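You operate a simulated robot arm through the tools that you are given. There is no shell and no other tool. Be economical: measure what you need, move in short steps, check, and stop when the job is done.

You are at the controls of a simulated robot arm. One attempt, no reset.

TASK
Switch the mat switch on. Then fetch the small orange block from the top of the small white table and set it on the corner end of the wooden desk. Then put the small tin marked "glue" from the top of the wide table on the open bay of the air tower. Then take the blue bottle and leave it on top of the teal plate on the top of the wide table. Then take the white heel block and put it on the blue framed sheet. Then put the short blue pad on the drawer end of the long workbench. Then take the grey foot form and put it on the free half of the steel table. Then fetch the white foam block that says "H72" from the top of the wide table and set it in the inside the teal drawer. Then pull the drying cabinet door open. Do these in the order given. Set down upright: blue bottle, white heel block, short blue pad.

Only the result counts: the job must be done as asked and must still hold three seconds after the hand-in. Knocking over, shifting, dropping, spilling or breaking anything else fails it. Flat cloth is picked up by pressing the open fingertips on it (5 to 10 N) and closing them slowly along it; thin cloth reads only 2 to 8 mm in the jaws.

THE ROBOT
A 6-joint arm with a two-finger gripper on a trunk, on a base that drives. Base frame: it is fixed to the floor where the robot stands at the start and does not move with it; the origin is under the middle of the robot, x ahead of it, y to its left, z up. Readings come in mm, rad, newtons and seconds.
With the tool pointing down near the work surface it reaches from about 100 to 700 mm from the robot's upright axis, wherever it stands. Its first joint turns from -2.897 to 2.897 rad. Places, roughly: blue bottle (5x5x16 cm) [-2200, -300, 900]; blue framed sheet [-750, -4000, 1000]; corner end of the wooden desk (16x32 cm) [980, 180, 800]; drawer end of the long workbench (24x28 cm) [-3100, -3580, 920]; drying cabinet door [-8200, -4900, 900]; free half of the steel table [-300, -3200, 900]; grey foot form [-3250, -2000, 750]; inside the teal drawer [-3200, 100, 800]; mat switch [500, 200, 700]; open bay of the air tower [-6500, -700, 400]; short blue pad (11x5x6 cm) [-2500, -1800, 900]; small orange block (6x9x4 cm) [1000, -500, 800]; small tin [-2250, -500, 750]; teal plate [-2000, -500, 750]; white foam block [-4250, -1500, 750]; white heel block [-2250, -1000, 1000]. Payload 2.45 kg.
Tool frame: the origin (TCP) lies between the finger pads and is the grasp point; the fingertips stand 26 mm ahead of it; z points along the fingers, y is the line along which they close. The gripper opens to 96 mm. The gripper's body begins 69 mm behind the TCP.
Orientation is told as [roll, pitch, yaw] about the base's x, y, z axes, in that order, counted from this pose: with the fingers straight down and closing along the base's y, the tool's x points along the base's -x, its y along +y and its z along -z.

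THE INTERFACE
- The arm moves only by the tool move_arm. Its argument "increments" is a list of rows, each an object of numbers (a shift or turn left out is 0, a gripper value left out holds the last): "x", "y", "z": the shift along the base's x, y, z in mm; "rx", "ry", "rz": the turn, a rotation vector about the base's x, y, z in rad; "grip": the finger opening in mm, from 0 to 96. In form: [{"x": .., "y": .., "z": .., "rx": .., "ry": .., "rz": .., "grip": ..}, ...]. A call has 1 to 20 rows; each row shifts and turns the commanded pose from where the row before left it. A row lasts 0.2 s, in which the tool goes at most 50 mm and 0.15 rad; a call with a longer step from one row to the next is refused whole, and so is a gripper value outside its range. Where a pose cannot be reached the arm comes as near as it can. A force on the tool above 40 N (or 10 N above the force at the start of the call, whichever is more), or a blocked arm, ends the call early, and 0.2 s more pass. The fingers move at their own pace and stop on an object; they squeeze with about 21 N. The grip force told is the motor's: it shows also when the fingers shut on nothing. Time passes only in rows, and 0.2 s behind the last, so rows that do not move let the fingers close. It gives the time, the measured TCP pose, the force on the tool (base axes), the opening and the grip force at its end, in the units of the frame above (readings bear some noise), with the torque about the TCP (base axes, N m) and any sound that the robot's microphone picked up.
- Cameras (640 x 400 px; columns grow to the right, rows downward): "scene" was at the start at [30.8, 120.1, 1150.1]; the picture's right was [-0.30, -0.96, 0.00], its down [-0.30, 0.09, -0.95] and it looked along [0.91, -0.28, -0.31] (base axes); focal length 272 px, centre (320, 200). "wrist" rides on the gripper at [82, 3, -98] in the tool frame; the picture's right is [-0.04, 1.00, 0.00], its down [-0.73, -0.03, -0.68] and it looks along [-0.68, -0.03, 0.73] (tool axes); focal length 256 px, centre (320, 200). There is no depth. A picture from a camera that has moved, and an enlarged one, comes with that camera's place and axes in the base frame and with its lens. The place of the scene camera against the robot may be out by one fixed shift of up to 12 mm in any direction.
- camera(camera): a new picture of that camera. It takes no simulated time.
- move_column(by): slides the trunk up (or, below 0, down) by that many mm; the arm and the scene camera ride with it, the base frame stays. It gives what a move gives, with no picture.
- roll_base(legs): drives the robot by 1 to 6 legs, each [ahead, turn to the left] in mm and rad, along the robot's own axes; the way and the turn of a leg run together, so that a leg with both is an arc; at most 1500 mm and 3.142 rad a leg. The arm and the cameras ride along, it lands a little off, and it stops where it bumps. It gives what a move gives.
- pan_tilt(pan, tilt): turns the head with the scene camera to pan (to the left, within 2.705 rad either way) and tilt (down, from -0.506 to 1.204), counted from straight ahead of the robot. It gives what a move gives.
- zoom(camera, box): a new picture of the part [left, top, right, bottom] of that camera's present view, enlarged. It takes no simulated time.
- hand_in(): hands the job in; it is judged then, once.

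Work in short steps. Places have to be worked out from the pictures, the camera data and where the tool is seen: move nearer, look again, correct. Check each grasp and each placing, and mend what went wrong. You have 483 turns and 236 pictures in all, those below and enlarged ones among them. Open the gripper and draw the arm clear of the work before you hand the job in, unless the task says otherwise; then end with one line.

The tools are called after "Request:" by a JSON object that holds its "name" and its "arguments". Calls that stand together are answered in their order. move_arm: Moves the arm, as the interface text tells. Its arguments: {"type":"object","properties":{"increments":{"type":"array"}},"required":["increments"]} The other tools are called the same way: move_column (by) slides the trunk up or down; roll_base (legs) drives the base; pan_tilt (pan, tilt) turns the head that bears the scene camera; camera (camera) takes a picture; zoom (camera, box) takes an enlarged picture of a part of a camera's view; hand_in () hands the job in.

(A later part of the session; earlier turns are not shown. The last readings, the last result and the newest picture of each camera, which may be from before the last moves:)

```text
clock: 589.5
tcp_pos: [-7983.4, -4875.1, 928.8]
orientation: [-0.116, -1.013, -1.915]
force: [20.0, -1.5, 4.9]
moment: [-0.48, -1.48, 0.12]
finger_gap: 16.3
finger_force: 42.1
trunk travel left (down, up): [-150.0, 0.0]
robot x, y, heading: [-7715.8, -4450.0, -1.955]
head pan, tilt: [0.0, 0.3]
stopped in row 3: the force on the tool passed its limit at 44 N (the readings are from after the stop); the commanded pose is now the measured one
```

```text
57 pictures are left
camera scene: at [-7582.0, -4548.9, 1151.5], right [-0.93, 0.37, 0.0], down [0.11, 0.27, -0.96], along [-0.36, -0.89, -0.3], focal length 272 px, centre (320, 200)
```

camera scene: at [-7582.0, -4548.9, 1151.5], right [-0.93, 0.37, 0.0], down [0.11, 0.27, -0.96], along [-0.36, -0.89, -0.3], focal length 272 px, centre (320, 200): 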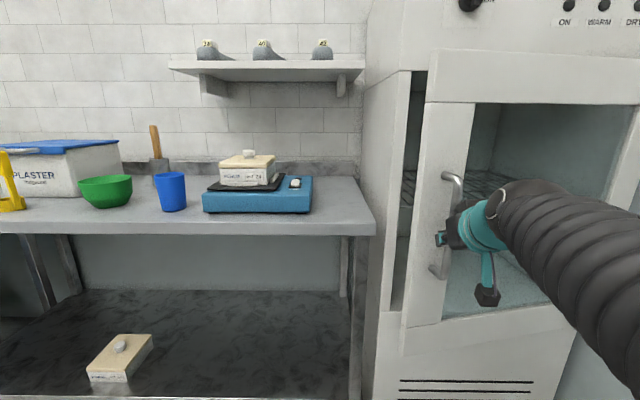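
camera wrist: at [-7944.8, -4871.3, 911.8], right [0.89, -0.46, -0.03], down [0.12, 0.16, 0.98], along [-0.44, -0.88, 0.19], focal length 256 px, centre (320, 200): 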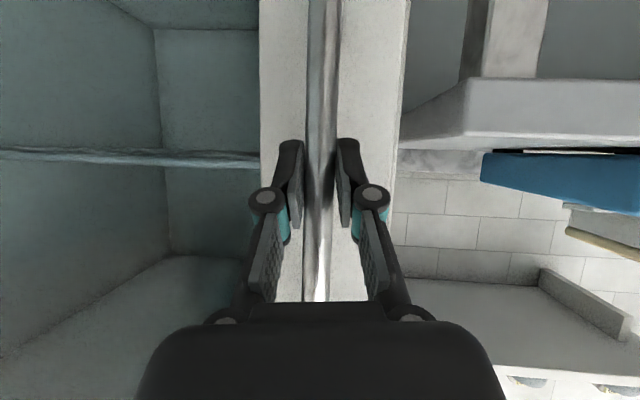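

The radius is shorter (~340 mm). I recompute the arc and continue in small steps.

Request:
{"name": "move_arm", "arguments": {"increments": [{"x": 1, "y": 8}, {"x": -0.5, "y": 10.2}, {"x": -1, "y": 10.1}, {"x": -1.4, "y": 10.1}, {"x": -1.7, "y": 10.1}]}}

```text
clock: 590.2
tcp_pos: [-7982.0, -4851.2, 928.9]
orientation: [-0.113, -1.012, -1.917]
force: [17.3, -0.3, 4.9]
moment: [-0.55, -1.43, 0.11]
finger_gap: 16.2
finger_force: 41.9
trunk travel left (down, up): [-150.0, 0.0]
robot x, y, heading: [-7719.4, -4449.2, -1.952]
head pan, tilt: [0.0, 0.3]
stopped in row 3: the force on the tool passed its limit at 41 N (the readings are from after the stop); the commanded pose is now the measured one
```

Request:
{"name": "move_arm", "arguments": {"increments": [{"x": 2.5, "y": 8}, {"x": 0.5, "y": 10}, {"x": 0, "y": 10}, {"x": -0.3, "y": 10}, {"x": -0.5, "y": 10}, {"x": -0.7, "y": 10}]}}

```text
clock: 591.6
tcp_pos: [-7984.9, -4791.4, 928.5]
orientation: [-0.119, -1.014, -1.915]
force: [-21.3, -2.9, 14.2]
moment: [-0.53, -1.05, -0.11]
finger_gap: 16.3
finger_force: 41.9
trunk travel left (down, up): [-150.0, 0.0]
robot x, y, heading: [-7715.6, -4448.3, -1.956]
head pan, tilt: [0.0, 0.3]
```

Continue, with the arc now bending right (centre ≈(-8411,-4853), R≈430).

Request:
{"name": "move_arm", "arguments": {"increments": [{"x": -4.5, "y": 9}, {"x": -1.7, "y": 10}, {"x": -2, "y": 9.8}, {"x": -2.2, "y": 9.7}, {"x": -2.4, "y": 9.7}, {"x": -2.6, "y": 9.6}]}}

Request:
{"name": "camera", "arguments": {"camera": "scene"}}

```text
clock: 592.0
tcp_pos: [-7985.0, -4793.7, 929.6]
orientation: [-0.121, -1.016, -1.903]
force: [-21.5, -2.5, -0.1]
moment: [-0.78, -0.81, -0.08]
finger_gap: 16.3
finger_force: 42.0
trunk travel left (down, up): [-150.0, 0.0]
robot x, y, heading: [-7718.3, -4448.9, -1.963]
head pan, tilt: [0.0, 0.3]
stopped in row 1: the force on the tool passed its limit at 49 N (the readings are from after the stop); the commanded pose is now the measured one
```

```text
56 pictures are left
camera scene: at [-7585.5, -4549.8, 1151.5], right [-0.93, 0.38, 0.0], down [0.11, 0.27, -0.96], along [-0.36, -0.88, -0.3], focal length 272 px, centre (320, 200)
```

scene: 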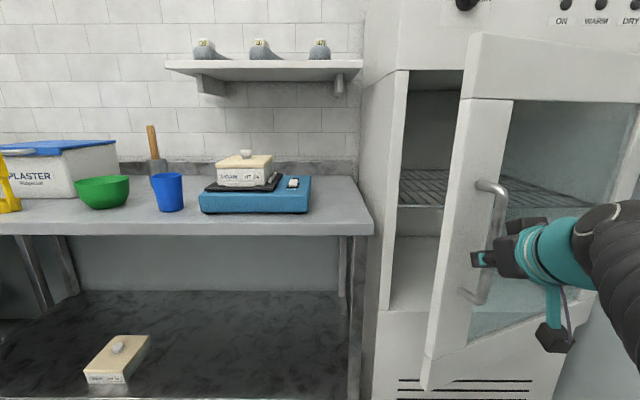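

The door is ~33° open. I release the handle and withdraw, to push it further from the inside edge.

Request:
{"name": "move_arm", "arguments": {"increments": [{"grip": 40}, {"grip": 60}, {"grip": 60}, {"x": 4, "y": 14, "z": 8}, {"x": 8, "y": 25, "z": 12}, {"x": 10, "y": 30, "z": 12}]}}

Request:
{"name": "camera", "arguments": {"camera": "wrist"}}

Request:
{"name": "camera", "arguments": {"camera": "scene"}}

```text
clock: 593.3
tcp_pos: [-7950.0, -4797.6, 925.4]
orientation: [-0.043, -0.957, -1.793]
force: [-55.1, -5.9, -3.8]
moment: [-0.37, -0.17, 0.08]
finger_gap: 85.1
finger_force: 19.1
trunk travel left (down, up): [-150.0, 0.0]
robot x, y, heading: [-7719.4, -4446.2, -1.968]
head pan, tilt: [0.0, 0.3]
stopped in row 6: the force on the tool passed its limit at 84 N (the readings are from after the stop); the commanded pose is now the measured one
```

```text
55 pictures are left
camera wrist: at [-7916.0, -4674.5, 917.0], right [0.96, -0.27, 0.01], down [0.03, 0.13, 0.99], along [-0.27, -0.95, 0.13], focal length 256 px, centre (320, 200)
```

wrist: 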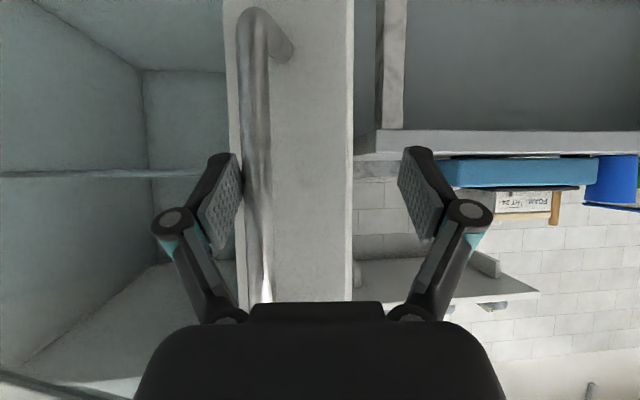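

```text
54 pictures are left
camera scene: at [-7589.3, -4552.1, 1152.1], right [-0.92, 0.39, 0.0], down [0.12, 0.27, -0.95], along [-0.37, -0.88, -0.3], focal length 272 px, centre (320, 200)
```

scene: 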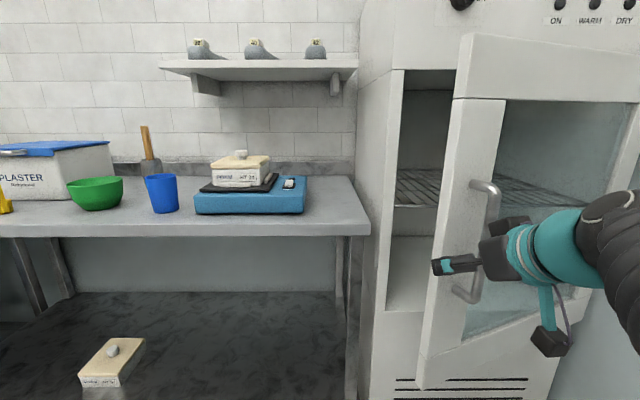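

The hinge-side finger hangs on the bar. I move right to centre the bar between the open fingers, then withdraw straight back.

Request:
{"name": "move_arm", "arguments": {"increments": [{"x": -10, "y": 2, "grip": 80}, {"x": -10, "y": 3}, {"x": -9, "y": 3}]}}

Request:
{"name": "camera", "arguments": {"camera": "wrist"}}

```text
clock: 594.3
tcp_pos: [-7928.9, -4807.6, 939.3]
orientation: [-0.082, -0.979, -1.628]
force: [0.0, 0.0, 0.5]
moment: [0.0, -0.03, 0.01]
finger_gap: 80.0
finger_force: 0.1
trunk travel left (down, up): [-150.0, 0.0]
robot x, y, heading: [-7716.8, -4447.0, -1.968]
head pan, tilt: [0.0, 0.3]
stopped in row 3: the arm was blocked; the commanded pose is now the measured one
```

```text
53 pictures are left
camera wrist: at [-7911.0, -4682.0, 926.4], right [0.99, -0.15, -0.01], down [0.04, 0.15, 0.99], along [-0.14, -0.98, 0.16], focal length 256 px, centre (320, 200)
```

wrist: 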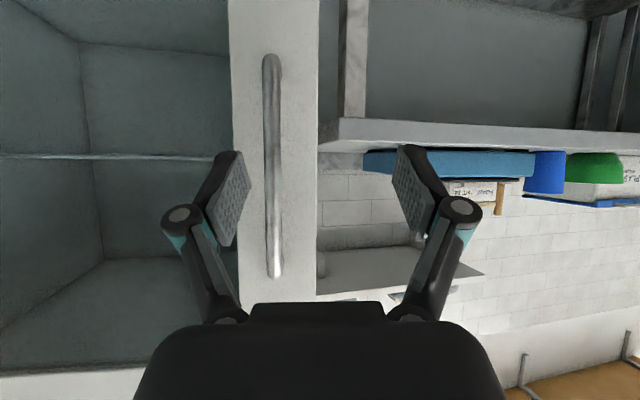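

Request:
{"name": "camera", "arguments": {"camera": "scene"}}

```text
52 pictures are left
camera scene: at [-7584.4, -4550.3, 1151.7], right [-0.92, 0.38, 0.0], down [0.11, 0.27, -0.96], along [-0.37, -0.88, -0.3], focal length 272 px, centre (320, 200)
```

scene: 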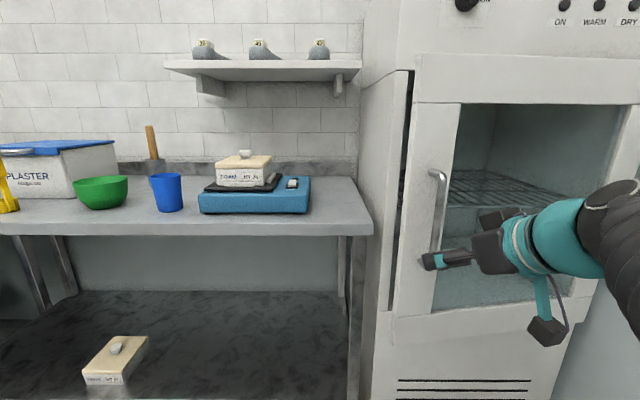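

My arm nudged the door back to ~8°. The wrist limit hampers this pose, so I switch to a steeper tool (≈30° from vertical), which can grip the upright bar and turn with the door. First back away and reorient.

Request:
{"name": "move_arm", "arguments": {"increments": [{"x": 8, "y": 24}, {"x": 8, "y": 24}, {"rx": 0.114, "ry": -0.016}, {"rx": 0.114, "ry": -0.016}, {"rx": 0.114, "ry": -0.016}, {"rx": 0.114, "ry": -0.016}, {"rz": -0.12}, {"rz": -0.12}]}}

Request:
{"name": "camera", "arguments": {"camera": "wrist"}}

```text
clock: 595.0
tcp_pos: [-7889.0, -4799.6, 913.2]
orientation: [0.045, -0.902, -1.571]
force: [-0.4, -0.2, 0.1]
moment: [-0.01, 0.0, 0.02]
finger_gap: 79.9
finger_force: 0.0
trunk travel left (down, up): [-150.0, 0.0]
robot x, y, heading: [-7721.0, -4452.7, -1.966]
head pan, tilt: [0.0, 0.3]
stopped in row 3: the arm was blocked; the commanded pose is now the measured one
```

```text
51 pictures are left
camera wrist: at [-7892.5, -4672.3, 910.2], right [1.0, 0.01, 0.06], down [-0.06, 0.08, 1.0], along [0.01, -1.0, 0.08], focal length 256 px, centre (320, 200)
```

wrist: 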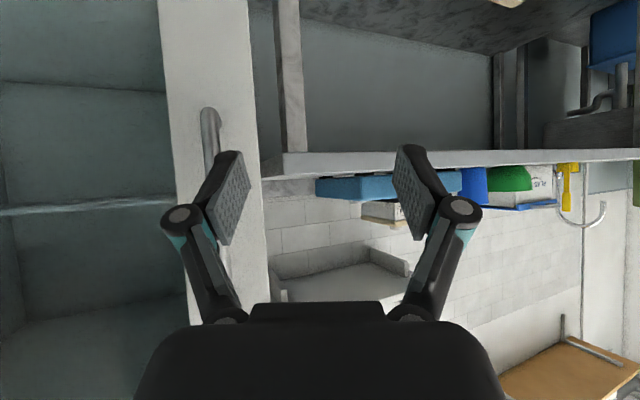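

The arm is folded too tightly here. I back the base 200 mm, then reorient with more room.

Request:
{"name": "roll_base", "arguments": {"legs": [[-200, 0]]}}

Request:
{"name": "move_arm", "arguments": {"increments": [{"x": -10, "y": -24, "z": 5}, {"x": -10, "y": -24, "z": 5}, {"x": -10, "y": -24, "z": 5}, {"rx": 0.114, "ry": -0.016}, {"rx": 0.114, "ry": -0.016}, {"rx": 0.114, "ry": -0.016}, {"rz": -0.12}, {"rz": -0.12}, {"rz": -0.12}]}}

```text
clock: 596.6
tcp_pos: [-7816.5, -4620.1, 913.5]
orientation: [0.045, -0.901, -1.572]
force: [-0.2, -0.3, -0.4]
moment: [0.01, 0.0, 0.01]
finger_gap: 80.1
finger_force: 0.0
trunk travel left (down, up): [-150.0, 0.0]
robot x, y, heading: [-7644.8, -4273.1, -1.962]
head pan, tilt: [0.0, 0.3]
```

```text
clock: 598.6
tcp_pos: [-7846.2, -4691.5, 928.9]
orientation: [0.098, -0.561, -1.971]
force: [1.0, 0.1, -0.5]
moment: [-0.03, 0.0, 0.0]
finger_gap: 79.8
finger_force: 0.0
trunk travel left (down, up): [-150.0, 0.0]
robot x, y, heading: [-7644.1, -4267.9, -1.967]
head pan, tilt: [0.0, 0.3]
```

Tool is now ~32° from vertical. I drive 120 mm ahead and view the handle.

Request:
{"name": "roll_base", "arguments": {"legs": [[120, 0]]}}

Request:
{"name": "camera", "arguments": {"camera": "wrist"}}

Request:
{"name": "camera", "arguments": {"camera": "scene"}}

```text
clock: 599.8
tcp_pos: [-7890.7, -4803.3, 928.8]
orientation: [0.1, -0.559, -1.968]
force: [-0.2, -0.2, 0.1]
moment: [0.0, -0.01, 0.0]
finger_gap: 80.1
finger_force: 0.0
trunk travel left (down, up): [-150.0, 0.0]
robot x, y, heading: [-7692.5, -4378.2, -1.961]
head pan, tilt: [0.0, 0.3]
```

```text
50 pictures are left
camera wrist: at [-7851.8, -4689.4, 968.4], right [0.92, -0.37, 0.11], down [-0.19, -0.21, 0.96], along [-0.33, -0.91, -0.26], focal length 256 px, centre (320, 200)
```

wrist: 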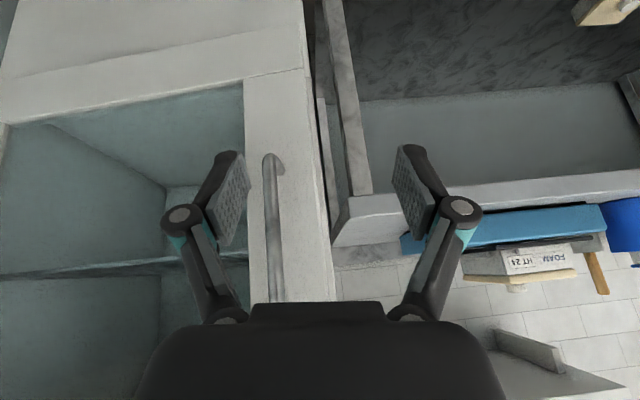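

```text
49 pictures are left
camera scene: at [-7556.1, -4482.0, 1151.7], right [-0.92, 0.38, 0.0], down [0.11, 0.27, -0.96], along [-0.36, -0.88, -0.3], focal length 272 px, centre (320, 200)
```

scene: 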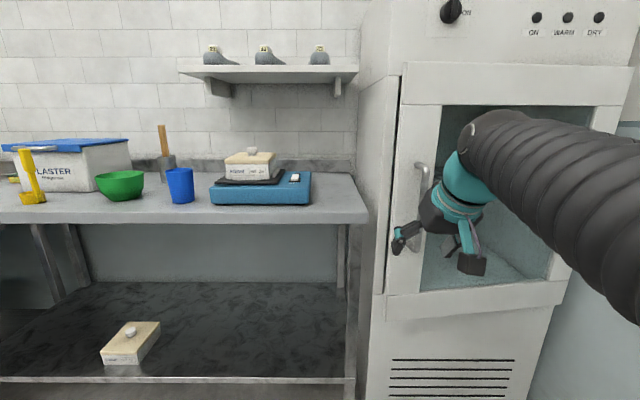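

Bar estimated at (-8000,-4942). I level the jaw and approach most of the way.

Request:
{"name": "move_arm", "arguments": {"increments": [{"rx": 0.042, "ry": 0.102}, {"x": -25, "y": -22}, {"x": -25, "y": -22}, {"x": -22, "y": -25}, {"x": -15, "y": -25}]}}

Request:
{"name": "camera", "arguments": {"camera": "wrist"}}

```text
clock: 601.0
tcp_pos: [-7979.7, -4896.9, 928.5]
orientation: [-0.03, -0.557, -1.9]
force: [0.5, 0.9, 0.1]
moment: [0.03, 0.01, 0.02]
finger_gap: 79.7
finger_force: 0.1
trunk travel left (down, up): [-150.0, 0.0]
robot x, y, heading: [-7689.2, -4380.4, -1.967]
head pan, tilt: [0.0, 0.3]
```

```text
48 pictures are left
camera wrist: at [-7935.9, -4784.8, 968.3], right [0.93, -0.37, 0.0], down [-0.09, -0.25, 0.96], along [-0.36, -0.9, -0.26], focal length 256 px, centre (320, 200)
```

wrist: 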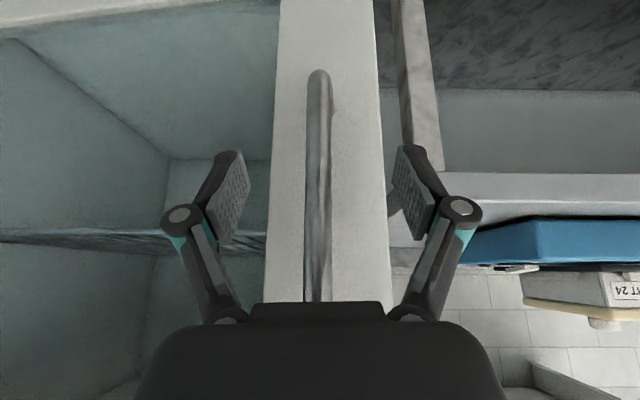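

Bar centred, ~47 mm ahead. Advance and close.

Request:
{"name": "move_arm", "arguments": {"increments": [{"x": -6, "y": -15}, {"x": -6, "y": -15}, {"x": -4, "y": -10}]}}

Request:
{"name": "move_arm", "arguments": {"increments": [{"grip": 5}, {"grip": 5}, {"grip": 5}, {"grip": 5}]}}

Request:
{"name": "camera", "arguments": {"camera": "wrist"}}

```text
clock: 601.8
tcp_pos: [-7995.5, -4936.7, 927.5]
orientation: [-0.03, -0.557, -1.898]
force: [0.5, 0.4, 0.8]
moment: [-0.05, 0.01, 0.01]
finger_gap: 80.1
finger_force: 0.1
trunk travel left (down, up): [-150.0, 0.0]
robot x, y, heading: [-7694.1, -4381.8, -1.963]
head pan, tilt: [0.0, 0.3]
```

```text
clock: 602.8
tcp_pos: [-7996.3, -4936.1, 926.1]
orientation: [-0.03, -0.555, -1.898]
force: [0.0, -0.4, -0.1]
moment: [0.01, -0.02, 0.0]
finger_gap: 5.1
finger_force: 0.1
trunk travel left (down, up): [-150.0, 0.0]
robot x, y, heading: [-7691.3, -4381.1, -1.967]
head pan, tilt: [0.0, 0.3]
```

```text
47 pictures are left
camera wrist: at [-7952.1, -4824.7, 967.6], right [0.93, -0.37, 0.0], down [-0.09, -0.25, 0.96], along [-0.36, -0.9, -0.26], focal length 256 px, centre (320, 200)
```

wrist: 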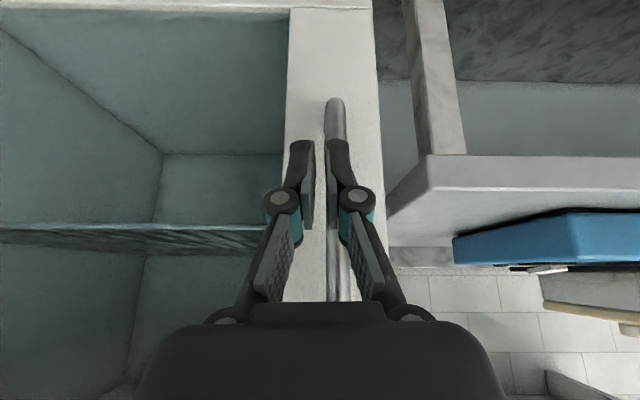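

Request:
{"name": "zoom", "arguments": {"camera": "scene", "box": [360, 50, 640, 320]}}

```text
1.48 times, centred on (500, 185) of scene
camera zoom: at [-7556.1, -4482.0, 1151.7], right [-0.92, 0.38, 0.0], down [0.11, 0.27, -0.96], along [-0.36, -0.88, -0.3], focal length 402 px, centre (53, 222)
```

zoom: 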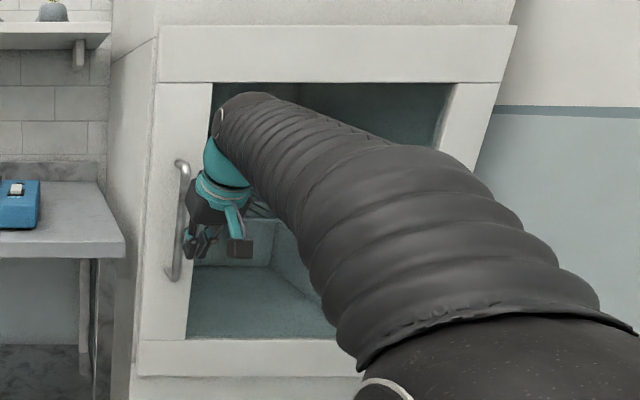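

The door has swung closed. I open, advance ~55 mm to the bar and close again.

Request:
{"name": "move_arm", "arguments": {"increments": [{"grip": 80}, {"grip": 80}, {"x": -4, "y": -18}, {"x": -4, "y": -18}, {"x": -3, "y": -14}]}}

Request:
{"name": "camera", "arguments": {"camera": "wrist"}}

```text
clock: 604.0
tcp_pos: [-8004.0, -4982.7, 928.2]
orientation: [-0.029, -0.549, -1.9]
force: [8.3, 18.2, -4.1]
moment: [-1.64, 0.75, 0.04]
finger_gap: 80.2
finger_force: 0.1
trunk travel left (down, up): [-150.0, 0.0]
robot x, y, heading: [-7691.4, -4383.3, -1.964]
head pan, tilt: [0.0, 0.3]
stopped in row 5: the force on the tool passed its limit at 47 N (the readings are from after the stop); the commanded pose is now the measured one
```

```text
45 pictures are left
camera wrist: at [-7960.4, -4871.1, 969.8], right [0.93, -0.37, 0.0], down [-0.1, -0.25, 0.96], along [-0.36, -0.89, -0.27], focal length 256 px, centre (320, 200)
```

wrist: 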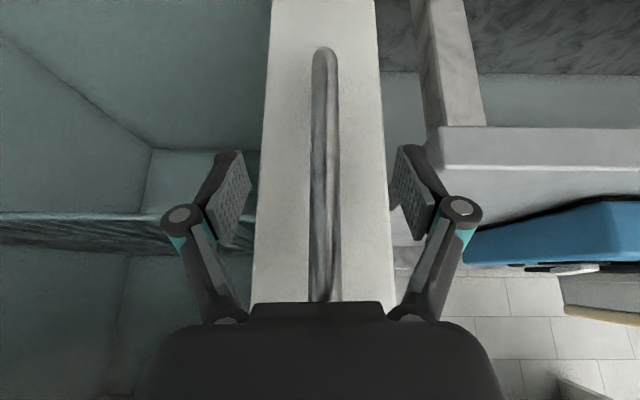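

Request:
{"name": "zoom", "arguments": {"camera": "scene", "box": [370, 120, 500, 260]}}

```text
2.86 times, centred on (435, 190) of scene
camera zoom: at [-7555.5, -4480.7, 1151.7], right [-0.92, 0.38, 0.0], down [0.11, 0.27, -0.96], along [-0.37, -0.88, -0.29], focal length 776 px, centre (-9, 229)
```

zoom: 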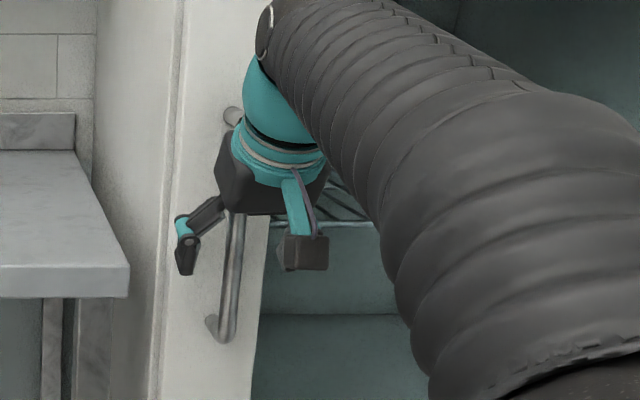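

The bulky hand touches the upper part of the bar at this steep angle. I back off, tilt to ~50°, and regrip; the base is now farther away, so the pull won't fold the arm.

Request:
{"name": "move_arm", "arguments": {"increments": [{"x": 8, "y": 19}, {"x": 8, "y": 19}, {"rx": -0.102, "ry": 0.041}, {"rx": -0.102, "ry": 0.041}, {"rx": -0.102, "ry": 0.041}, {"rx": -0.051, "ry": 0.02}]}}

Request:
{"name": "camera", "arguments": {"camera": "wrist"}}

```text
clock: 605.5
tcp_pos: [-7987.6, -4946.1, 926.2]
orientation: [-0.063, -0.933, -1.878]
force: [-0.4, -0.2, 0.3]
moment: [0.01, 0.03, 0.02]
finger_gap: 79.9
finger_force: 0.1
trunk travel left (down, up): [-150.0, 0.0]
robot x, y, heading: [-7691.4, -4381.3, -1.966]
head pan, tilt: [0.0, 0.3]
```

```text
43 pictures are left
camera wrist: at [-7942.5, -4828.3, 919.8], right [0.93, -0.37, -0.01], down [0.05, 0.1, 0.99], along [-0.37, -0.92, 0.11], focal length 256 px, centre (320, 200)
```

wrist: 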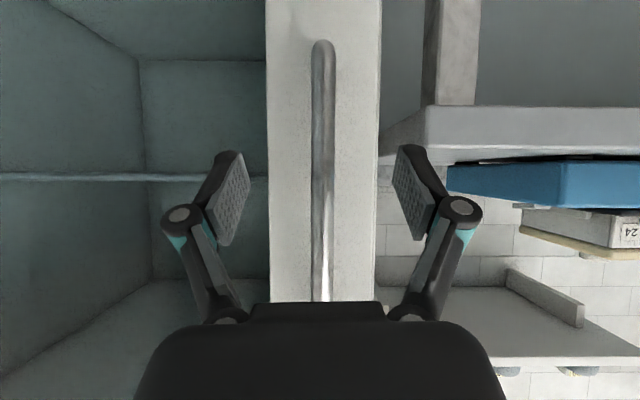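

Bar centred, ~55 mm ahead. Advance 48 mm, close.

Request:
{"name": "move_arm", "arguments": {"increments": [{"x": -6, "y": -15}, {"x": -6, "y": -15}, {"x": -6, "y": -15}]}}

Request:
{"name": "move_arm", "arguments": {"increments": [{"grip": 5}, {"grip": 5}, {"grip": 5}, {"grip": 5}]}}

```text
clock: 606.2
tcp_pos: [-8007.2, -4991.6, 927.2]
orientation: [-0.063, -0.932, -1.879]
force: [-0.5, 0.8, -0.3]
moment: [-0.02, 0.02, 0.02]
finger_gap: 79.9
finger_force: 0.0
trunk travel left (down, up): [-150.0, 0.0]
robot x, y, heading: [-7690.5, -4379.1, -1.964]
head pan, tilt: [0.0, 0.3]
```

```text
clock: 607.2
tcp_pos: [-8005.0, -4991.8, 927.1]
orientation: [-0.062, -0.932, -1.877]
force: [14.5, -3.7, 0.9]
moment: [-0.42, -1.23, -0.07]
finger_gap: 15.1
finger_force: 41.5
trunk travel left (down, up): [-150.0, 0.0]
robot x, y, heading: [-7692.9, -4378.6, -1.962]
head pan, tilt: [0.0, 0.3]
```

Gripped again. Pull along the fitted arc.

Request:
{"name": "move_arm", "arguments": {"increments": [{"x": 3.1, "y": 9.6}, {"x": 2.86, "y": 9.7}, {"x": 2.63, "y": 9.75}, {"x": 2.4, "y": 9.8}, {"x": 2.17, "y": 9.86}, {"x": 1.94, "y": 9.9}, {"x": 1.7, "y": 9.95}, {"x": 1.47, "y": 10}, {"x": 1.24, "y": 10}, {"x": 1, "y": 10}, {"x": 0.77, "y": 10.07}, {"x": 0.53, "y": 10.1}]}}

```text
clock: 609.9
tcp_pos: [-7985.2, -4872.7, 927.9]
orientation: [-0.062, -0.934, -1.88]
force: [-9.8, 0.4, 9.8]
moment: [-0.1, -1.29, 0.15]
finger_gap: 14.9
finger_force: 41.5
trunk travel left (down, up): [-150.0, 0.0]
robot x, y, heading: [-7693.3, -4381.0, -1.97]
head pan, tilt: [0.0, 0.3]
```

Request:
{"name": "move_arm", "arguments": {"increments": [{"x": -0.5, "y": 10}, {"x": -0.2, "y": 10.1}, {"x": -0.4, "y": 10.1}, {"x": -0.6, "y": 10.1}, {"x": -0.9, "y": 10.1}, {"x": -1.1, "y": 10}, {"x": -1.4, "y": 10}, {"x": -1.6, "y": 10}, {"x": -1.8, "y": 9.9}, {"x": -2.1, "y": 9.9}]}}

```text
clock: 612.1
tcp_pos: [-7992.4, -4774.9, 926.7]
orientation: [-0.053, -0.929, -1.882]
force: [15.5, 3.3, 1.6]
moment: [-0.66, -1.08, -0.1]
finger_gap: 15.1
finger_force: 41.0
trunk travel left (down, up): [-150.0, 0.0]
robot x, y, heading: [-7690.1, -4384.1, -1.964]
head pan, tilt: [0.0, 0.3]
stopped in row 10: the force on the tool passed its limit at 41 N (the readings are from after the stop); the commanded pose is now the measured one
```

Request:
{"name": "move_arm", "arguments": {"increments": [{"x": 0.8, "y": 9}, {"x": -1.3, "y": 10}, {"x": -1.5, "y": 10}, {"x": -1.7, "y": 10}, {"x": -1.9, "y": 9.9}, {"x": -2.1, "y": 9.9}, {"x": -2.3, "y": 9.9}, {"x": -2.5, "y": 9.8}]}}

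Request:
{"name": "camera", "arguments": {"camera": "scene"}}

```text
clock: 612.9
tcp_pos: [-7996.0, -4757.8, 927.6]
orientation: [-0.06, -0.935, -1.863]
force: [-15.0, -3.2, 7.4]
moment: [0.01, -1.19, 0.11]
finger_gap: 14.9
finger_force: 40.7
trunk travel left (down, up): [-150.0, 0.0]
robot x, y, heading: [-7689.7, -4384.1, -1.963]
head pan, tilt: [0.0, 0.3]
stopped in row 3: the force on the tool passed its limit at 48 N (the readings are from after the stop); the commanded pose is now the measured one
```

```text
42 pictures are left
camera scene: at [-7557.3, -4482.5, 1151.8], right [-0.92, 0.39, 0.0], down [0.12, 0.27, -0.96], along [-0.37, -0.88, -0.3], focal length 272 px, centre (320, 200)
```

scene: 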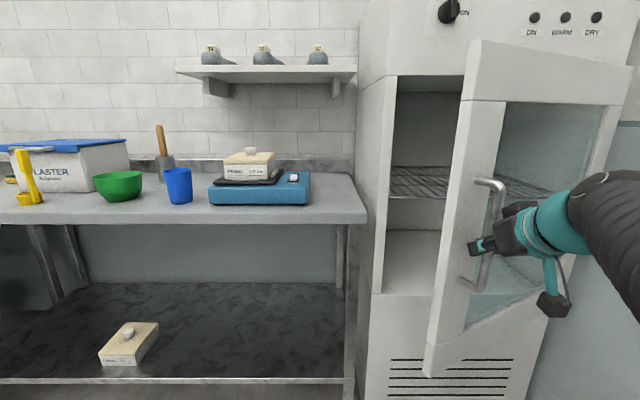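

Request:
{"name": "move_arm", "arguments": {"increments": [{"x": -4, "y": 7}, {"x": -2.8, "y": 9}, {"x": -3, "y": 9}, {"x": -3.2, "y": 9}]}}

```text
clock: 613.5
tcp_pos: [-7998.6, -4747.9, 919.8]
orientation: [-0.032, -0.921, -1.863]
force: [18.0, 3.2, 18.2]
moment: [0.55, -1.12, 0.02]
finger_gap: 14.8
finger_force: 41.1
trunk travel left (down, up): [-150.0, 0.0]
robot x, y, heading: [-7691.0, -4378.8, -1.959]
head pan, tilt: [0.0, 0.3]
stopped in row 3: the force on the tool passed its limit at 47 N (the readings are from after the stop); the commanded pose is now the measured one
```

I rotate the tool with the door (about the bar) to relieve the twist.

Request:
{"name": "move_arm", "arguments": {"increments": [{"z": 4, "rz": 0.08}, {"rz": 0.08}, {"rz": 0.08}]}}

```text
clock: 614.3
tcp_pos: [-7997.9, -4746.0, 921.4]
orientation: [-0.023, -0.911, -1.661]
force: [10.0, 2.4, -2.7]
moment: [-0.73, -0.5, -0.19]
finger_gap: 14.1
finger_force: 40.6
trunk travel left (down, up): [-150.0, 0.0]
robot x, y, heading: [-7692.0, -4379.9, -1.956]
head pan, tilt: [0.0, 0.3]
stopped in row 3: the force on the tool passed its limit at 43 N (the readings are from after the stop); the commanded pose is now the measured one
```

Request:
{"name": "move_arm", "arguments": {"increments": [{"x": -1, "y": 8}, {"x": -2.8, "y": 9, "rz": 0.02}, {"x": -3, "y": 9, "rz": 0.02}, {"x": -3.2, "y": 9, "rz": 0.02}]}}

```text
clock: 615.3
tcp_pos: [-8007.0, -4710.9, 919.4]
orientation: [-0.027, -0.912, -1.597]
force: [20.6, 6.6, 5.3]
moment: [0.27, -0.77, -0.24]
finger_gap: 14.2
finger_force: 40.3
trunk travel left (down, up): [-150.0, 0.0]
robot x, y, heading: [-7688.7, -4379.7, -1.959]
head pan, tilt: [0.0, 0.3]
```

Request:
{"name": "move_arm", "arguments": {"increments": [{"x": 1, "y": 8, "rz": 0.02}, {"x": -2.4, "y": 9, "rz": 0.02}, {"x": -2.6, "y": 9, "rz": 0.02}, {"x": -2.9, "y": 9, "rz": 0.02}, {"x": -3.2, "y": 9, "rz": 0.02}]}}

```text
clock: 616.6
tcp_pos: [-8021.4, -4667.0, 919.9]
orientation: [-0.032, -0.914, -1.5]
force: [-6.9, -2.4, 7.2]
moment: [0.7, -0.7, 0.03]
finger_gap: 14.7
finger_force: 40.7
trunk travel left (down, up): [-150.0, 0.0]
robot x, y, heading: [-7689.9, -4380.7, -1.959]
head pan, tilt: [0.0, 0.3]
stopped in row 5: the force on the tool passed its limit at 41 N (the readings are from after the stop); the commanded pose is now the measured one
```

Request:
{"name": "move_arm", "arguments": {"increments": [{"x": -4, "y": 8, "rz": 0.02}, {"x": -4, "y": 8.5, "rz": 0.02}, {"x": -4.2, "y": 8.5, "rz": 0.02}, {"x": -4.5, "y": 8.4, "rz": 0.02}]}}

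Request:
{"name": "camera", "arguments": {"camera": "scene"}}

```text
clock: 617.6
tcp_pos: [-8035.4, -4633.7, 920.4]
orientation: [-0.026, -0.912, -1.42]
force: [15.5, 7.7, -9.4]
moment: [-0.14, -0.71, -0.19]
finger_gap: 14.2
finger_force: 40.8
trunk travel left (down, up): [-150.0, 0.0]
robot x, y, heading: [-7689.6, -4379.1, -1.963]
head pan, tilt: [0.0, 0.3]
```

```text
41 pictures are left
camera scene: at [-7554.7, -4481.1, 1151.5], right [-0.93, 0.38, 0.0], down [0.11, 0.27, -0.96], along [-0.36, -0.88, -0.3], focal length 272 px, centre (320, 200)
```

scene: 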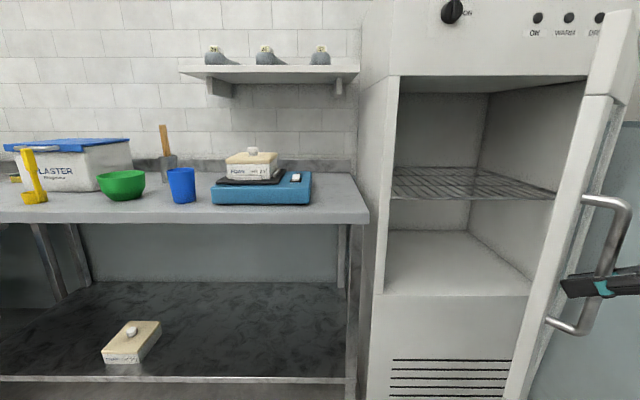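

Door ~45–50° open. Continue the arc.

Request:
{"name": "move_arm", "arguments": {"increments": [{"x": -3.5, "y": 8.5, "rz": 0.02}, {"x": -4.8, "y": 8.3, "rz": 0.02}, {"x": -5, "y": 8.2, "rz": 0.02}, {"x": -5.2, "y": 8.1, "rz": 0.02}]}}

```text
clock: 618.5
tcp_pos: [-8049.0, -4609.3, 919.7]
orientation: [-0.022, -0.913, -1.363]
force: [10.1, 5.5, -2.4]
moment: [-0.39, -0.62, -0.12]
finger_gap: 14.2
finger_force: 40.0
trunk travel left (down, up): [-150.0, 0.0]
robot x, y, heading: [-7691.4, -4383.4, -1.964]
head pan, tilt: [0.0, 0.3]
stopped in row 4: the force on the tool passed its limit at 42 N (the readings are from after the stop); the commanded pose is now the measured one
```

Request:
{"name": "move_arm", "arguments": {"increments": [{"x": -3.5, "y": 8, "rz": 0.02}, {"x": -4.8, "y": 8.2, "rz": 0.02}, {"x": -5, "y": 8.1, "rz": 0.02}, {"x": -5.3, "y": 8, "rz": 0.02}]}}

```text
clock: 619.5
tcp_pos: [-8067.9, -4575.3, 919.4]
orientation: [-0.027, -0.911, -1.281]
force: [9.0, 5.9, 2.0]
moment: [0.21, -0.54, -0.16]
finger_gap: 14.5
finger_force: 40.7
trunk travel left (down, up): [-150.0, 0.0]
robot x, y, heading: [-7687.6, -4378.0, -1.968]
head pan, tilt: [0.0, 0.3]
```

Request:
{"name": "move_arm", "arguments": {"increments": [{"x": -4.8, "y": 8, "rz": 0.02}, {"x": -5.5, "y": 7.9, "rz": 0.02}, {"x": -5.7, "y": 7.8, "rz": 0.02}, {"x": -5.9, "y": 7.6, "rz": 0.02}, {"x": -6.1, "y": 7.5, "rz": 0.02}]}}

Request:
{"name": "camera", "arguments": {"camera": "scene"}}

```text
clock: 620.7
tcp_pos: [-8095.6, -4535.1, 919.6]
orientation: [-0.023, -0.915, -1.181]
force: [18.3, 14.7, -3.4]
moment: [0.37, -0.5, -0.25]
finger_gap: 14.3
finger_force: 40.7
trunk travel left (down, up): [-150.0, 0.0]
robot x, y, heading: [-7694.0, -4381.7, -1.967]
head pan, tilt: [0.0, 0.3]
```

```text
40 pictures are left
camera scene: at [-7554.5, -4480.7, 1151.6], right [-0.92, 0.38, 0.0], down [0.11, 0.27, -0.96], along [-0.36, -0.88, -0.29], focal length 272 px, centre (320, 200)
```

scene: 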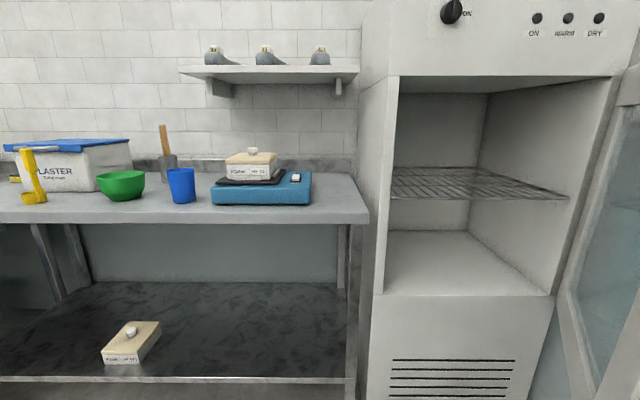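

Door is ~65° open. A few more steps.

Request:
{"name": "move_arm", "arguments": {"increments": [{"x": -4, "y": 8.5, "rz": 0.02}, {"x": -6, "y": 7.6, "rz": 0.02}, {"x": -6.3, "y": 7.4, "rz": 0.02}, {"x": -6.5, "y": 7.2, "rz": 0.02}, {"x": -6.7, "y": 7, "rz": 0.02}]}}

```text
clock: 621.7
tcp_pos: [-8115.2, -4512.1, 915.6]
orientation: [-0.041, -0.909, -1.085]
force: [8.8, 8.1, 17.0]
moment: [0.0, -0.92, -0.06]
finger_gap: 14.4
finger_force: 40.9
out of reach, approached as far as the arm can: row 4, 5
trunk travel left (down, up): [-150.0, 0.0]
robot x, y, heading: [-7687.6, -4384.2, -1.962]
head pan, tilt: [0.0, 0.3]
stopped in row 5: the force on the tool passed its limit at 43 N (the readings are from after the stop); the commanded pose is now the measured one
```

Reach limit; the door is about 60° open. I release and withdraw along the tool axis.

Request:
{"name": "move_arm", "arguments": {"increments": [{"grip": 40}, {"grip": 60}, {"grip": 60}]}}

Request:
{"name": "camera", "arguments": {"camera": "wrist"}}

```text
clock: 622.5
tcp_pos: [-8117.7, -4514.2, 913.0]
orientation: [-0.037, -0.909, -1.09]
force: [0.2, 0.7, 0.1]
moment: [0.0, 0.01, 0.01]
finger_gap: 59.9
finger_force: 0.1
trunk travel left (down, up): [-150.0, 0.0]
robot x, y, heading: [-7690.8, -4378.9, -1.963]
head pan, tilt: [0.0, 0.3]
```

```text
39 pictures are left
camera wrist: at [-8171.5, -4398.3, 910.2], right [0.91, 0.42, 0.01], down [-0.04, 0.07, 1.0], along [0.41, -0.91, 0.09], focal length 256 px, centre (320, 200)
```

wrist: 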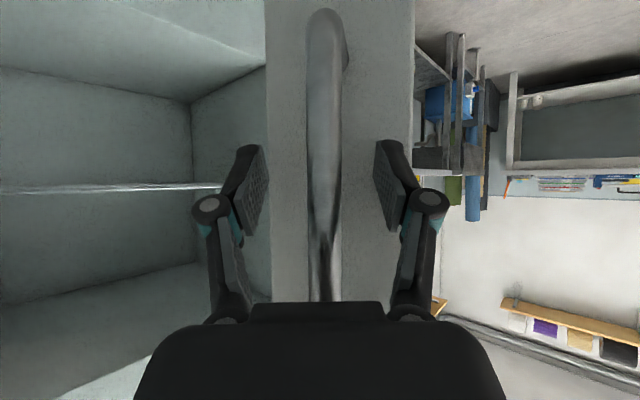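

Request:
{"name": "move_arm", "arguments": {"increments": [{"x": -5, "y": 11, "z": 3}, {"x": -5, "y": 11, "z": 3}, {"x": -5, "y": 11, "z": 3}]}}

Request:
{"name": "camera", "arguments": {"camera": "wrist"}}

```text
clock: 623.3
tcp_pos: [-8116.4, -4513.0, 914.9]
orientation: [-0.037, -0.908, -1.09]
force: [0.9, 0.2, 0.0]
moment: [0.04, -0.01, 0.03]
finger_gap: 60.0
finger_force: 0.1
out of reach, approached as far as the arm can: row 1, 2, 3
trunk travel left (down, up): [-150.0, 0.0]
robot x, y, heading: [-7691.7, -4379.0, -1.965]
head pan, tilt: [0.0, 0.3]
```

```text
38 pictures are left
camera wrist: at [-8171.4, -4398.1, 910.2], right [0.91, 0.42, 0.01], down [-0.04, 0.07, 1.0], along [0.41, -0.91, 0.09], focal length 256 px, centre (320, 200)
```

wrist: 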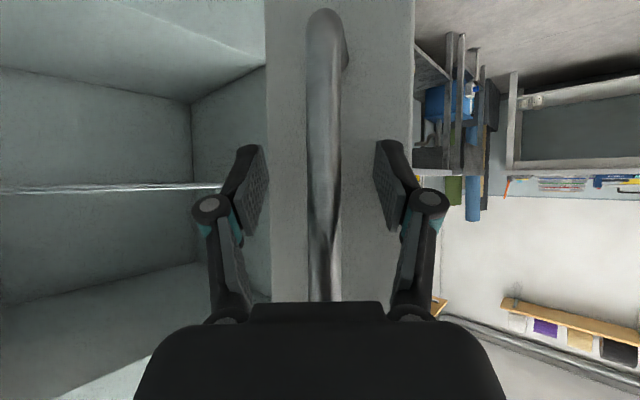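

The arm can't back out that way, but turning the base right moves the tool just along its axis. The door stays put. I turn -0.15 rad.

Request:
{"name": "roll_base", "arguments": {"legs": [[0, -0.12]]}}

Request:
{"name": "camera", "arguments": {"camera": "wrist"}}

```text
clock: 624.3
tcp_pos: [-8130.3, -4459.4, 913.7]
orientation: [-0.037, -0.909, -1.212]
force: [0.1, -1.3, 1.0]
moment: [0.02, 0.03, -0.04]
finger_gap: 59.8
finger_force: 0.0
trunk travel left (down, up): [-150.0, 0.0]
robot x, y, heading: [-7691.9, -4376.4, -2.088]
head pan, tilt: [0.0, 0.3]
```

```text
37 pictures are left
camera wrist: at [-8169.7, -4339.0, 910.4], right [0.95, 0.3, 0.01], down [-0.03, 0.08, 1.0], along [0.3, -0.95, 0.09], focal length 256 px, centre (320, 200)
```

wrist: 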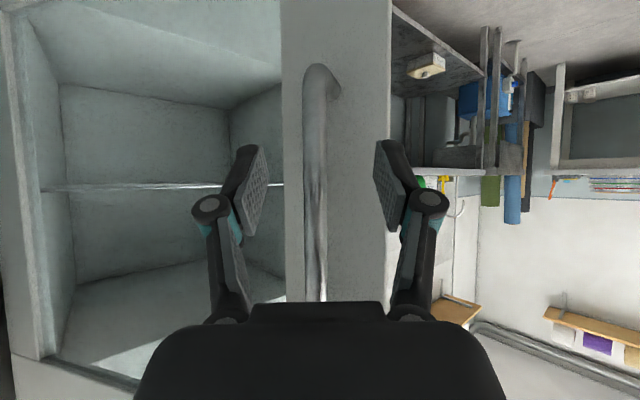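

Clean so far. Turn a further -0.25 rad.

Request:
{"name": "roll_base", "arguments": {"legs": [[0, -0.12], [0, -0.15]]}}

Request:
{"name": "camera", "arguments": {"camera": "wrist"}}

Request:
{"name": "pan_tilt", "arguments": {"pan": 0.4, "tilt": 0.3}}

Request:
{"name": "camera", "arguments": {"camera": "scene"}}

```text
clock: 625.9
tcp_pos: [-8135.3, -4341.4, 913.9]
orientation: [-0.04, -0.91, -1.478]
force: [0.8, 1.6, 1.3]
moment: [0.02, -0.02, -0.01]
finger_gap: 60.0
finger_force: 0.1
trunk travel left (down, up): [-150.0, 0.0]
robot x, y, heading: [-7687.9, -4380.8, -2.353]
head pan, tilt: [0.0, 0.3]
```

```text
36 pictures are left
camera wrist: at [-8141.6, -4214.7, 910.6], right [1.0, 0.04, 0.01], down [-0.01, 0.08, 1.0], along [0.04, -1.0, 0.09], focal length 256 px, centre (320, 200)
```

wrist: 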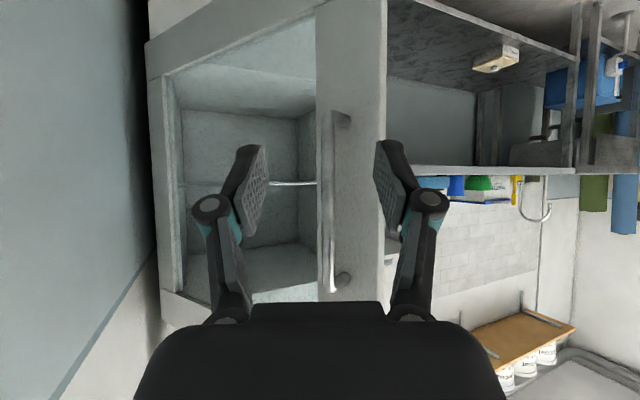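

```text
clock: 626.8
tcp_pos: [-8134.7, -4342.3, 913.3]
orientation: [-0.037, -0.91, -1.476]
force: [-0.6, 0.0, -0.2]
moment: [-0.02, 0.0, 0.01]
finger_gap: 59.9
finger_force: 0.0
trunk travel left (down, up): [-150.0, 0.0]
robot x, y, heading: [-7688.7, -4380.5, -2.35]
head pan, tilt: [0.4, 0.3]
```

```text
35 pictures are left
camera scene: at [-7569.0, -4545.4, 1151.7], right [-0.93, 0.37, 0.0], down [0.11, 0.27, -0.96], along [-0.36, -0.89, -0.3], focal length 272 px, centre (320, 200)
```

scene: 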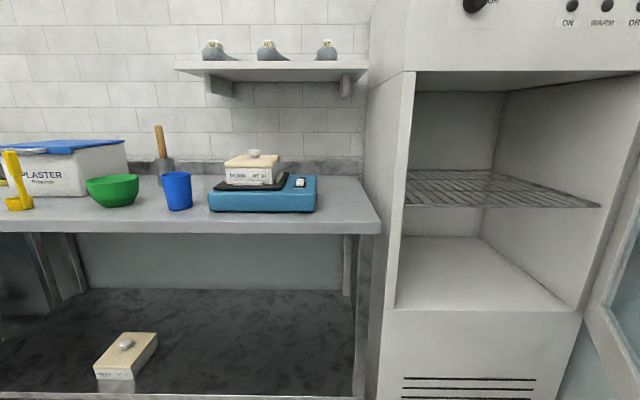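

The door stands open about 60°. To make sure it's properly open I'll push it further from inside: first back the base away and swing left, fingers closed.

Request:
{"name": "roll_base", "arguments": {"legs": [[-180, 0]]}}

Request:
{"name": "roll_base", "arguments": {"legs": [[0, 0.6]]}}

Request:
{"name": "move_arm", "arguments": {"increments": [{"rz": -0.14, "grip": 0}, {"rz": -0.14}, {"rz": -0.14}, {"rz": -0.14}, {"rz": -0.14}, {"rz": -0.14}, {"rz": -0.14}, {"rz": -0.14}, {"rz": -0.14}]}}

Request:
{"name": "camera", "arguments": {"camera": "scene"}}

```text
clock: 628.3
tcp_pos: [-8007.8, -4212.2, 914.8]
orientation: [-0.037, -0.91, -1.481]
force: [0.8, -0.2, -0.1]
moment: [-0.03, -0.03, -0.01]
finger_gap: 60.3
finger_force: 0.1
trunk travel left (down, up): [-150.0, 0.0]
robot x, y, heading: [-7564.5, -4249.4, -2.352]
head pan, tilt: [0.4, 0.3]
```

```text
clock: 630.4
tcp_pos: [-7951.4, -4472.9, 913.6]
orientation: [-0.037, -0.909, -0.871]
force: [1.0, 0.2, -0.2]
moment: [-0.01, -0.02, 0.0]
finger_gap: 60.0
finger_force: 0.0
trunk travel left (down, up): [-150.0, 0.0]
robot x, y, heading: [-7567.0, -4251.9, -1.746]
head pan, tilt: [0.4, 0.3]
```

```text
clock: 632.4
tcp_pos: [-7951.0, -4472.8, 914.3]
orientation: [-0.037, -0.908, -2.135]
force: [-0.2, 0.4, -0.6]
moment: [0.01, -0.01, 0.01]
finger_gap: 0.0
finger_force: 21.1
trunk travel left (down, up): [-150.0, 0.0]
robot x, y, heading: [-7563.6, -4252.4, -1.751]
head pan, tilt: [0.4, 0.3]
```

```text
34 pictures are left
camera scene: at [-7375.0, -4322.1, 1151.7], right [-0.98, -0.22, 0.0], down [-0.07, 0.29, -0.96], along [0.21, -0.93, -0.3], focal length 272 px, centre (320, 200)
```

scene: 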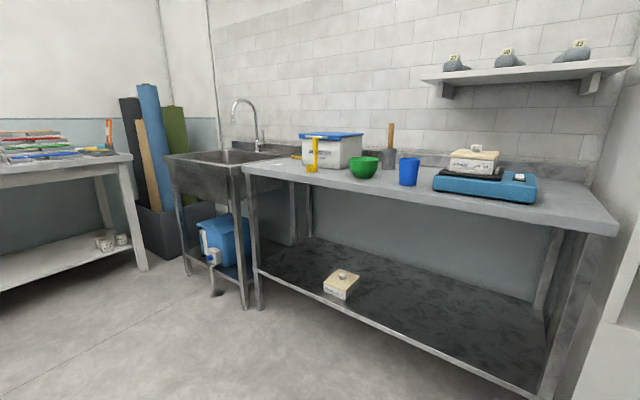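

Request:
{"name": "pan_tilt", "arguments": {"pan": -0.35, "tilt": 0.35}}

Request:
{"name": "camera", "arguments": {"camera": "scene"}}

Request:
{"name": "camera", "arguments": {"camera": "wrist"}}

```text
clock: 633.5
tcp_pos: [-7951.1, -4473.6, 913.4]
orientation: [-0.039, -0.908, -2.13]
force: [0.5, 0.0, 0.5]
moment: [0.03, 0.01, 0.0]
finger_gap: 0.0
finger_force: 20.9
trunk travel left (down, up): [-150.0, 0.0]
robot x, y, heading: [-7564.5, -4254.9, -1.747]
head pan, tilt: [-0.351, 0.351]
```

```text
33 pictures are left
camera scene: at [-7442.3, -4311.6, 1147.0], right [-0.86, 0.5, 0.0], down [0.17, 0.3, -0.94], along [-0.47, -0.81, -0.34], focal length 272 px, centre (320, 200)
```

scene: 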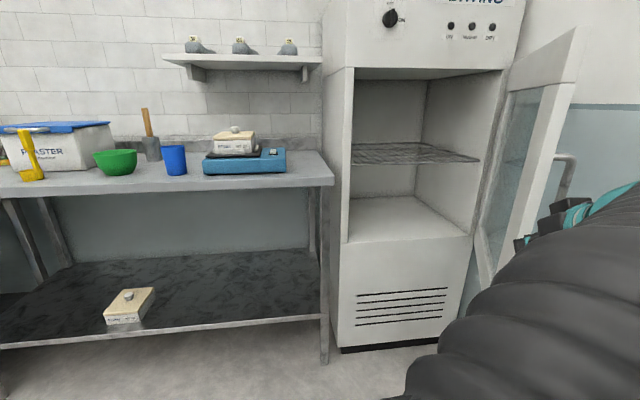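

```text
32 pictures are left
camera wrist: at [-7878.5, -4369.8, 910.8], right [0.82, -0.58, 0.01], down [0.04, 0.07, 1.0], along [-0.57, -0.81, 0.09], focal length 256 px, centre (320, 200)
```

wrist: 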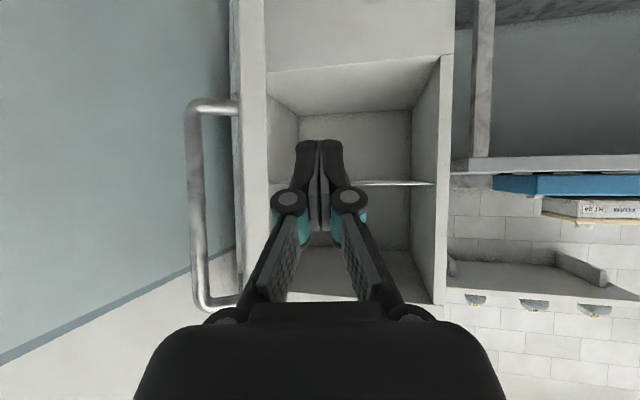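

The view shows the door edge just right of my closed fingers. I shift left a bit and advance 120 mm past the door's edge.

Request:
{"name": "move_arm", "arguments": {"increments": [{"x": 20, "y": -14}, {"x": -17, "y": -24}, {"x": -17, "y": -24}, {"x": -17, "y": -24}, {"x": -17, "y": -24}]}}

Request:
{"name": "camera", "arguments": {"camera": "wrist"}}

```text
clock: 634.7
tcp_pos: [-7998.4, -4585.3, 913.4]
orientation: [-0.039, -0.91, -2.13]
force: [1.0, 0.4, 0.6]
moment: [0.05, 0.0, -0.02]
finger_gap: 0.0
finger_force: 20.7
trunk travel left (down, up): [-150.0, 0.0]
robot x, y, heading: [-7563.7, -4257.4, -1.745]
head pan, tilt: [-0.351, 0.351]
```

```text
31 pictures are left
camera wrist: at [-7925.2, -4481.7, 909.8], right [0.82, -0.58, 0.01], down [0.04, 0.08, 1.0], along [-0.58, -0.81, 0.09], focal length 256 px, centre (320, 200)
```

wrist: 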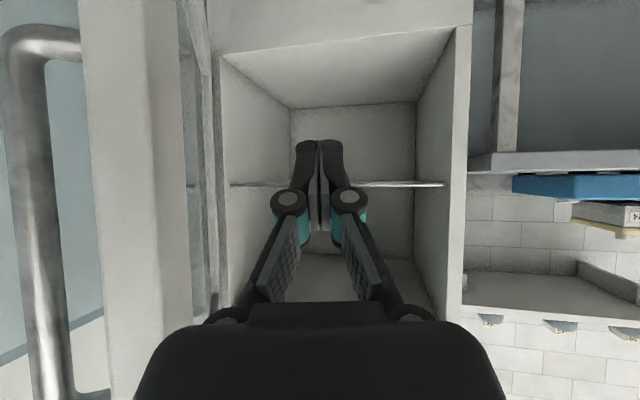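

Fingers are inside, left of the door. Now sweep right to push the door further open.

Request:
{"name": "move_arm", "arguments": {"increments": [{"x": -13, "y": 9}, {"x": -13, "y": 9}, {"x": -13, "y": 9}, {"x": -13, "y": 9}, {"x": -13, "y": 9}, {"x": -13, "y": 9}, {"x": -13, "y": 9}, {"x": -13, "y": 9}]}}

Request:
{"name": "camera", "arguments": {"camera": "wrist"}}

```text
clock: 636.5
tcp_pos: [-8103.6, -4508.7, 913.5]
orientation: [-0.035, -0.91, -2.135]
force: [13.5, 14.4, -6.5]
moment: [-1.22, 0.71, -0.8]
finger_gap: 0.0
finger_force: 20.6
trunk travel left (down, up): [-150.0, 0.0]
robot x, y, heading: [-7559.8, -4252.0, -1.747]
head pan, tilt: [-0.351, 0.351]
```

```text
30 pictures are left
camera wrist: at [-8031.6, -4406.0, 910.2], right [0.82, -0.58, 0.01], down [0.04, 0.07, 1.0], along [-0.58, -0.81, 0.08], focal length 256 px, centre (320, 200)
```

wrist: 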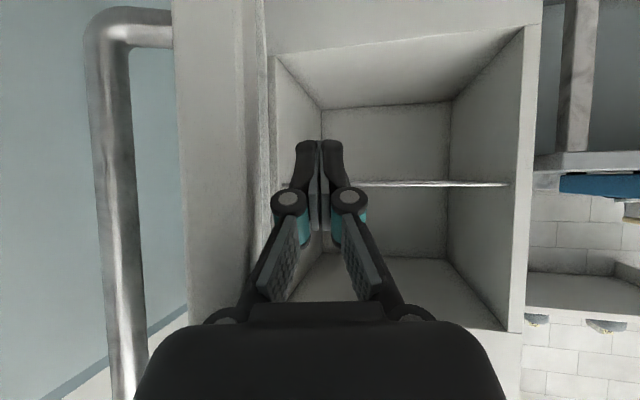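

Door is moving. Continue: a few more arm steps.

Request:
{"name": "move_arm", "arguments": {"increments": [{"x": -11, "y": 11}, {"x": -11, "y": 11}, {"x": -11, "y": 11}, {"x": -11, "y": 11}, {"x": -11, "y": 11}]}}

Request:
{"name": "camera", "arguments": {"camera": "scene"}}

```text
clock: 637.7
tcp_pos: [-8158.8, -4456.4, 915.7]
orientation: [-0.04, -0.908, -2.13]
force: [-0.1, -0.1, 0.0]
moment: [0.04, -0.03, 0.0]
finger_gap: 0.0
finger_force: 20.7
trunk travel left (down, up): [-150.0, 0.0]
robot x, y, heading: [-7565.9, -4251.9, -1.744]
head pan, tilt: [-0.351, 0.351]
```

```text
29 pictures are left
camera scene: at [-7442.4, -4311.6, 1147.0], right [-0.86, 0.5, 0.0], down [0.17, 0.3, -0.94], along [-0.47, -0.81, -0.34], focal length 272 px, centre (320, 200)
```

scene: 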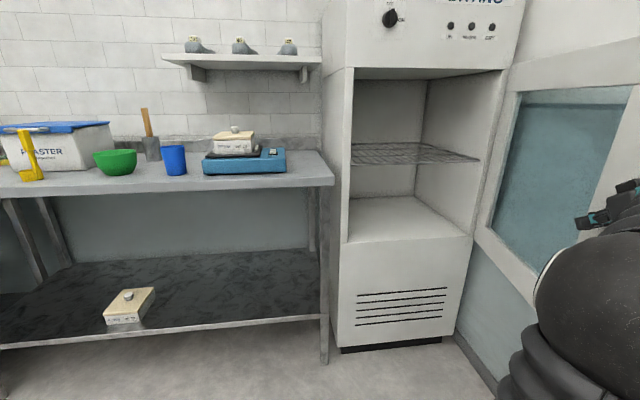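

The door is wide open (~95°). I draw the tool back and move away.

Request:
{"name": "move_arm", "arguments": {"increments": [{"x": 25, "y": -15}, {"x": 25, "y": -10}, {"x": 25, "y": 15}, {"x": 20, "y": 25}]}}

Request:
{"name": "roll_base", "arguments": {"legs": [[-300, 0]]}}

Request:
{"name": "camera", "arguments": {"camera": "scene"}}

```text
clock: 638.7
tcp_pos: [-8063.0, -4440.4, 914.5]
orientation: [-0.036, -0.909, -2.13]
force: [-1.0, 1.2, -0.4]
moment: [-0.01, -0.02, 0.02]
finger_gap: 0.0
finger_force: 20.5
trunk travel left (down, up): [-150.0, 0.0]
robot x, y, heading: [-7559.4, -4251.1, -1.748]
head pan, tilt: [-0.351, 0.351]
```

```text
clock: 640.7
tcp_pos: [-8011.8, -4148.4, 914.8]
orientation: [-0.037, -0.91, -2.132]
force: [0.1, -0.5, -0.6]
moment: [-0.02, -0.01, 0.0]
finger_gap: 0.0
finger_force: 21.1
trunk travel left (down, up): [-150.0, 0.0]
robot x, y, heading: [-7508.5, -3960.1, -1.749]
head pan, tilt: [-0.351, 0.351]
```

```text
28 pictures are left
camera scene: at [-7390.2, -4019.0, 1147.0], right [-0.86, 0.5, 0.0], down [0.17, 0.3, -0.94], along [-0.47, -0.81, -0.34], focal length 272 px, centre (320, 200)
```

scene: 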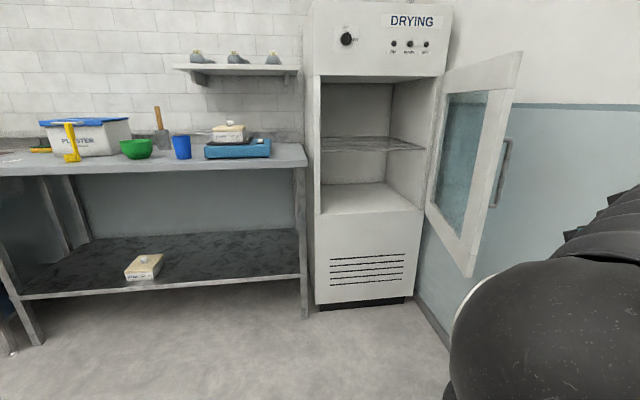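

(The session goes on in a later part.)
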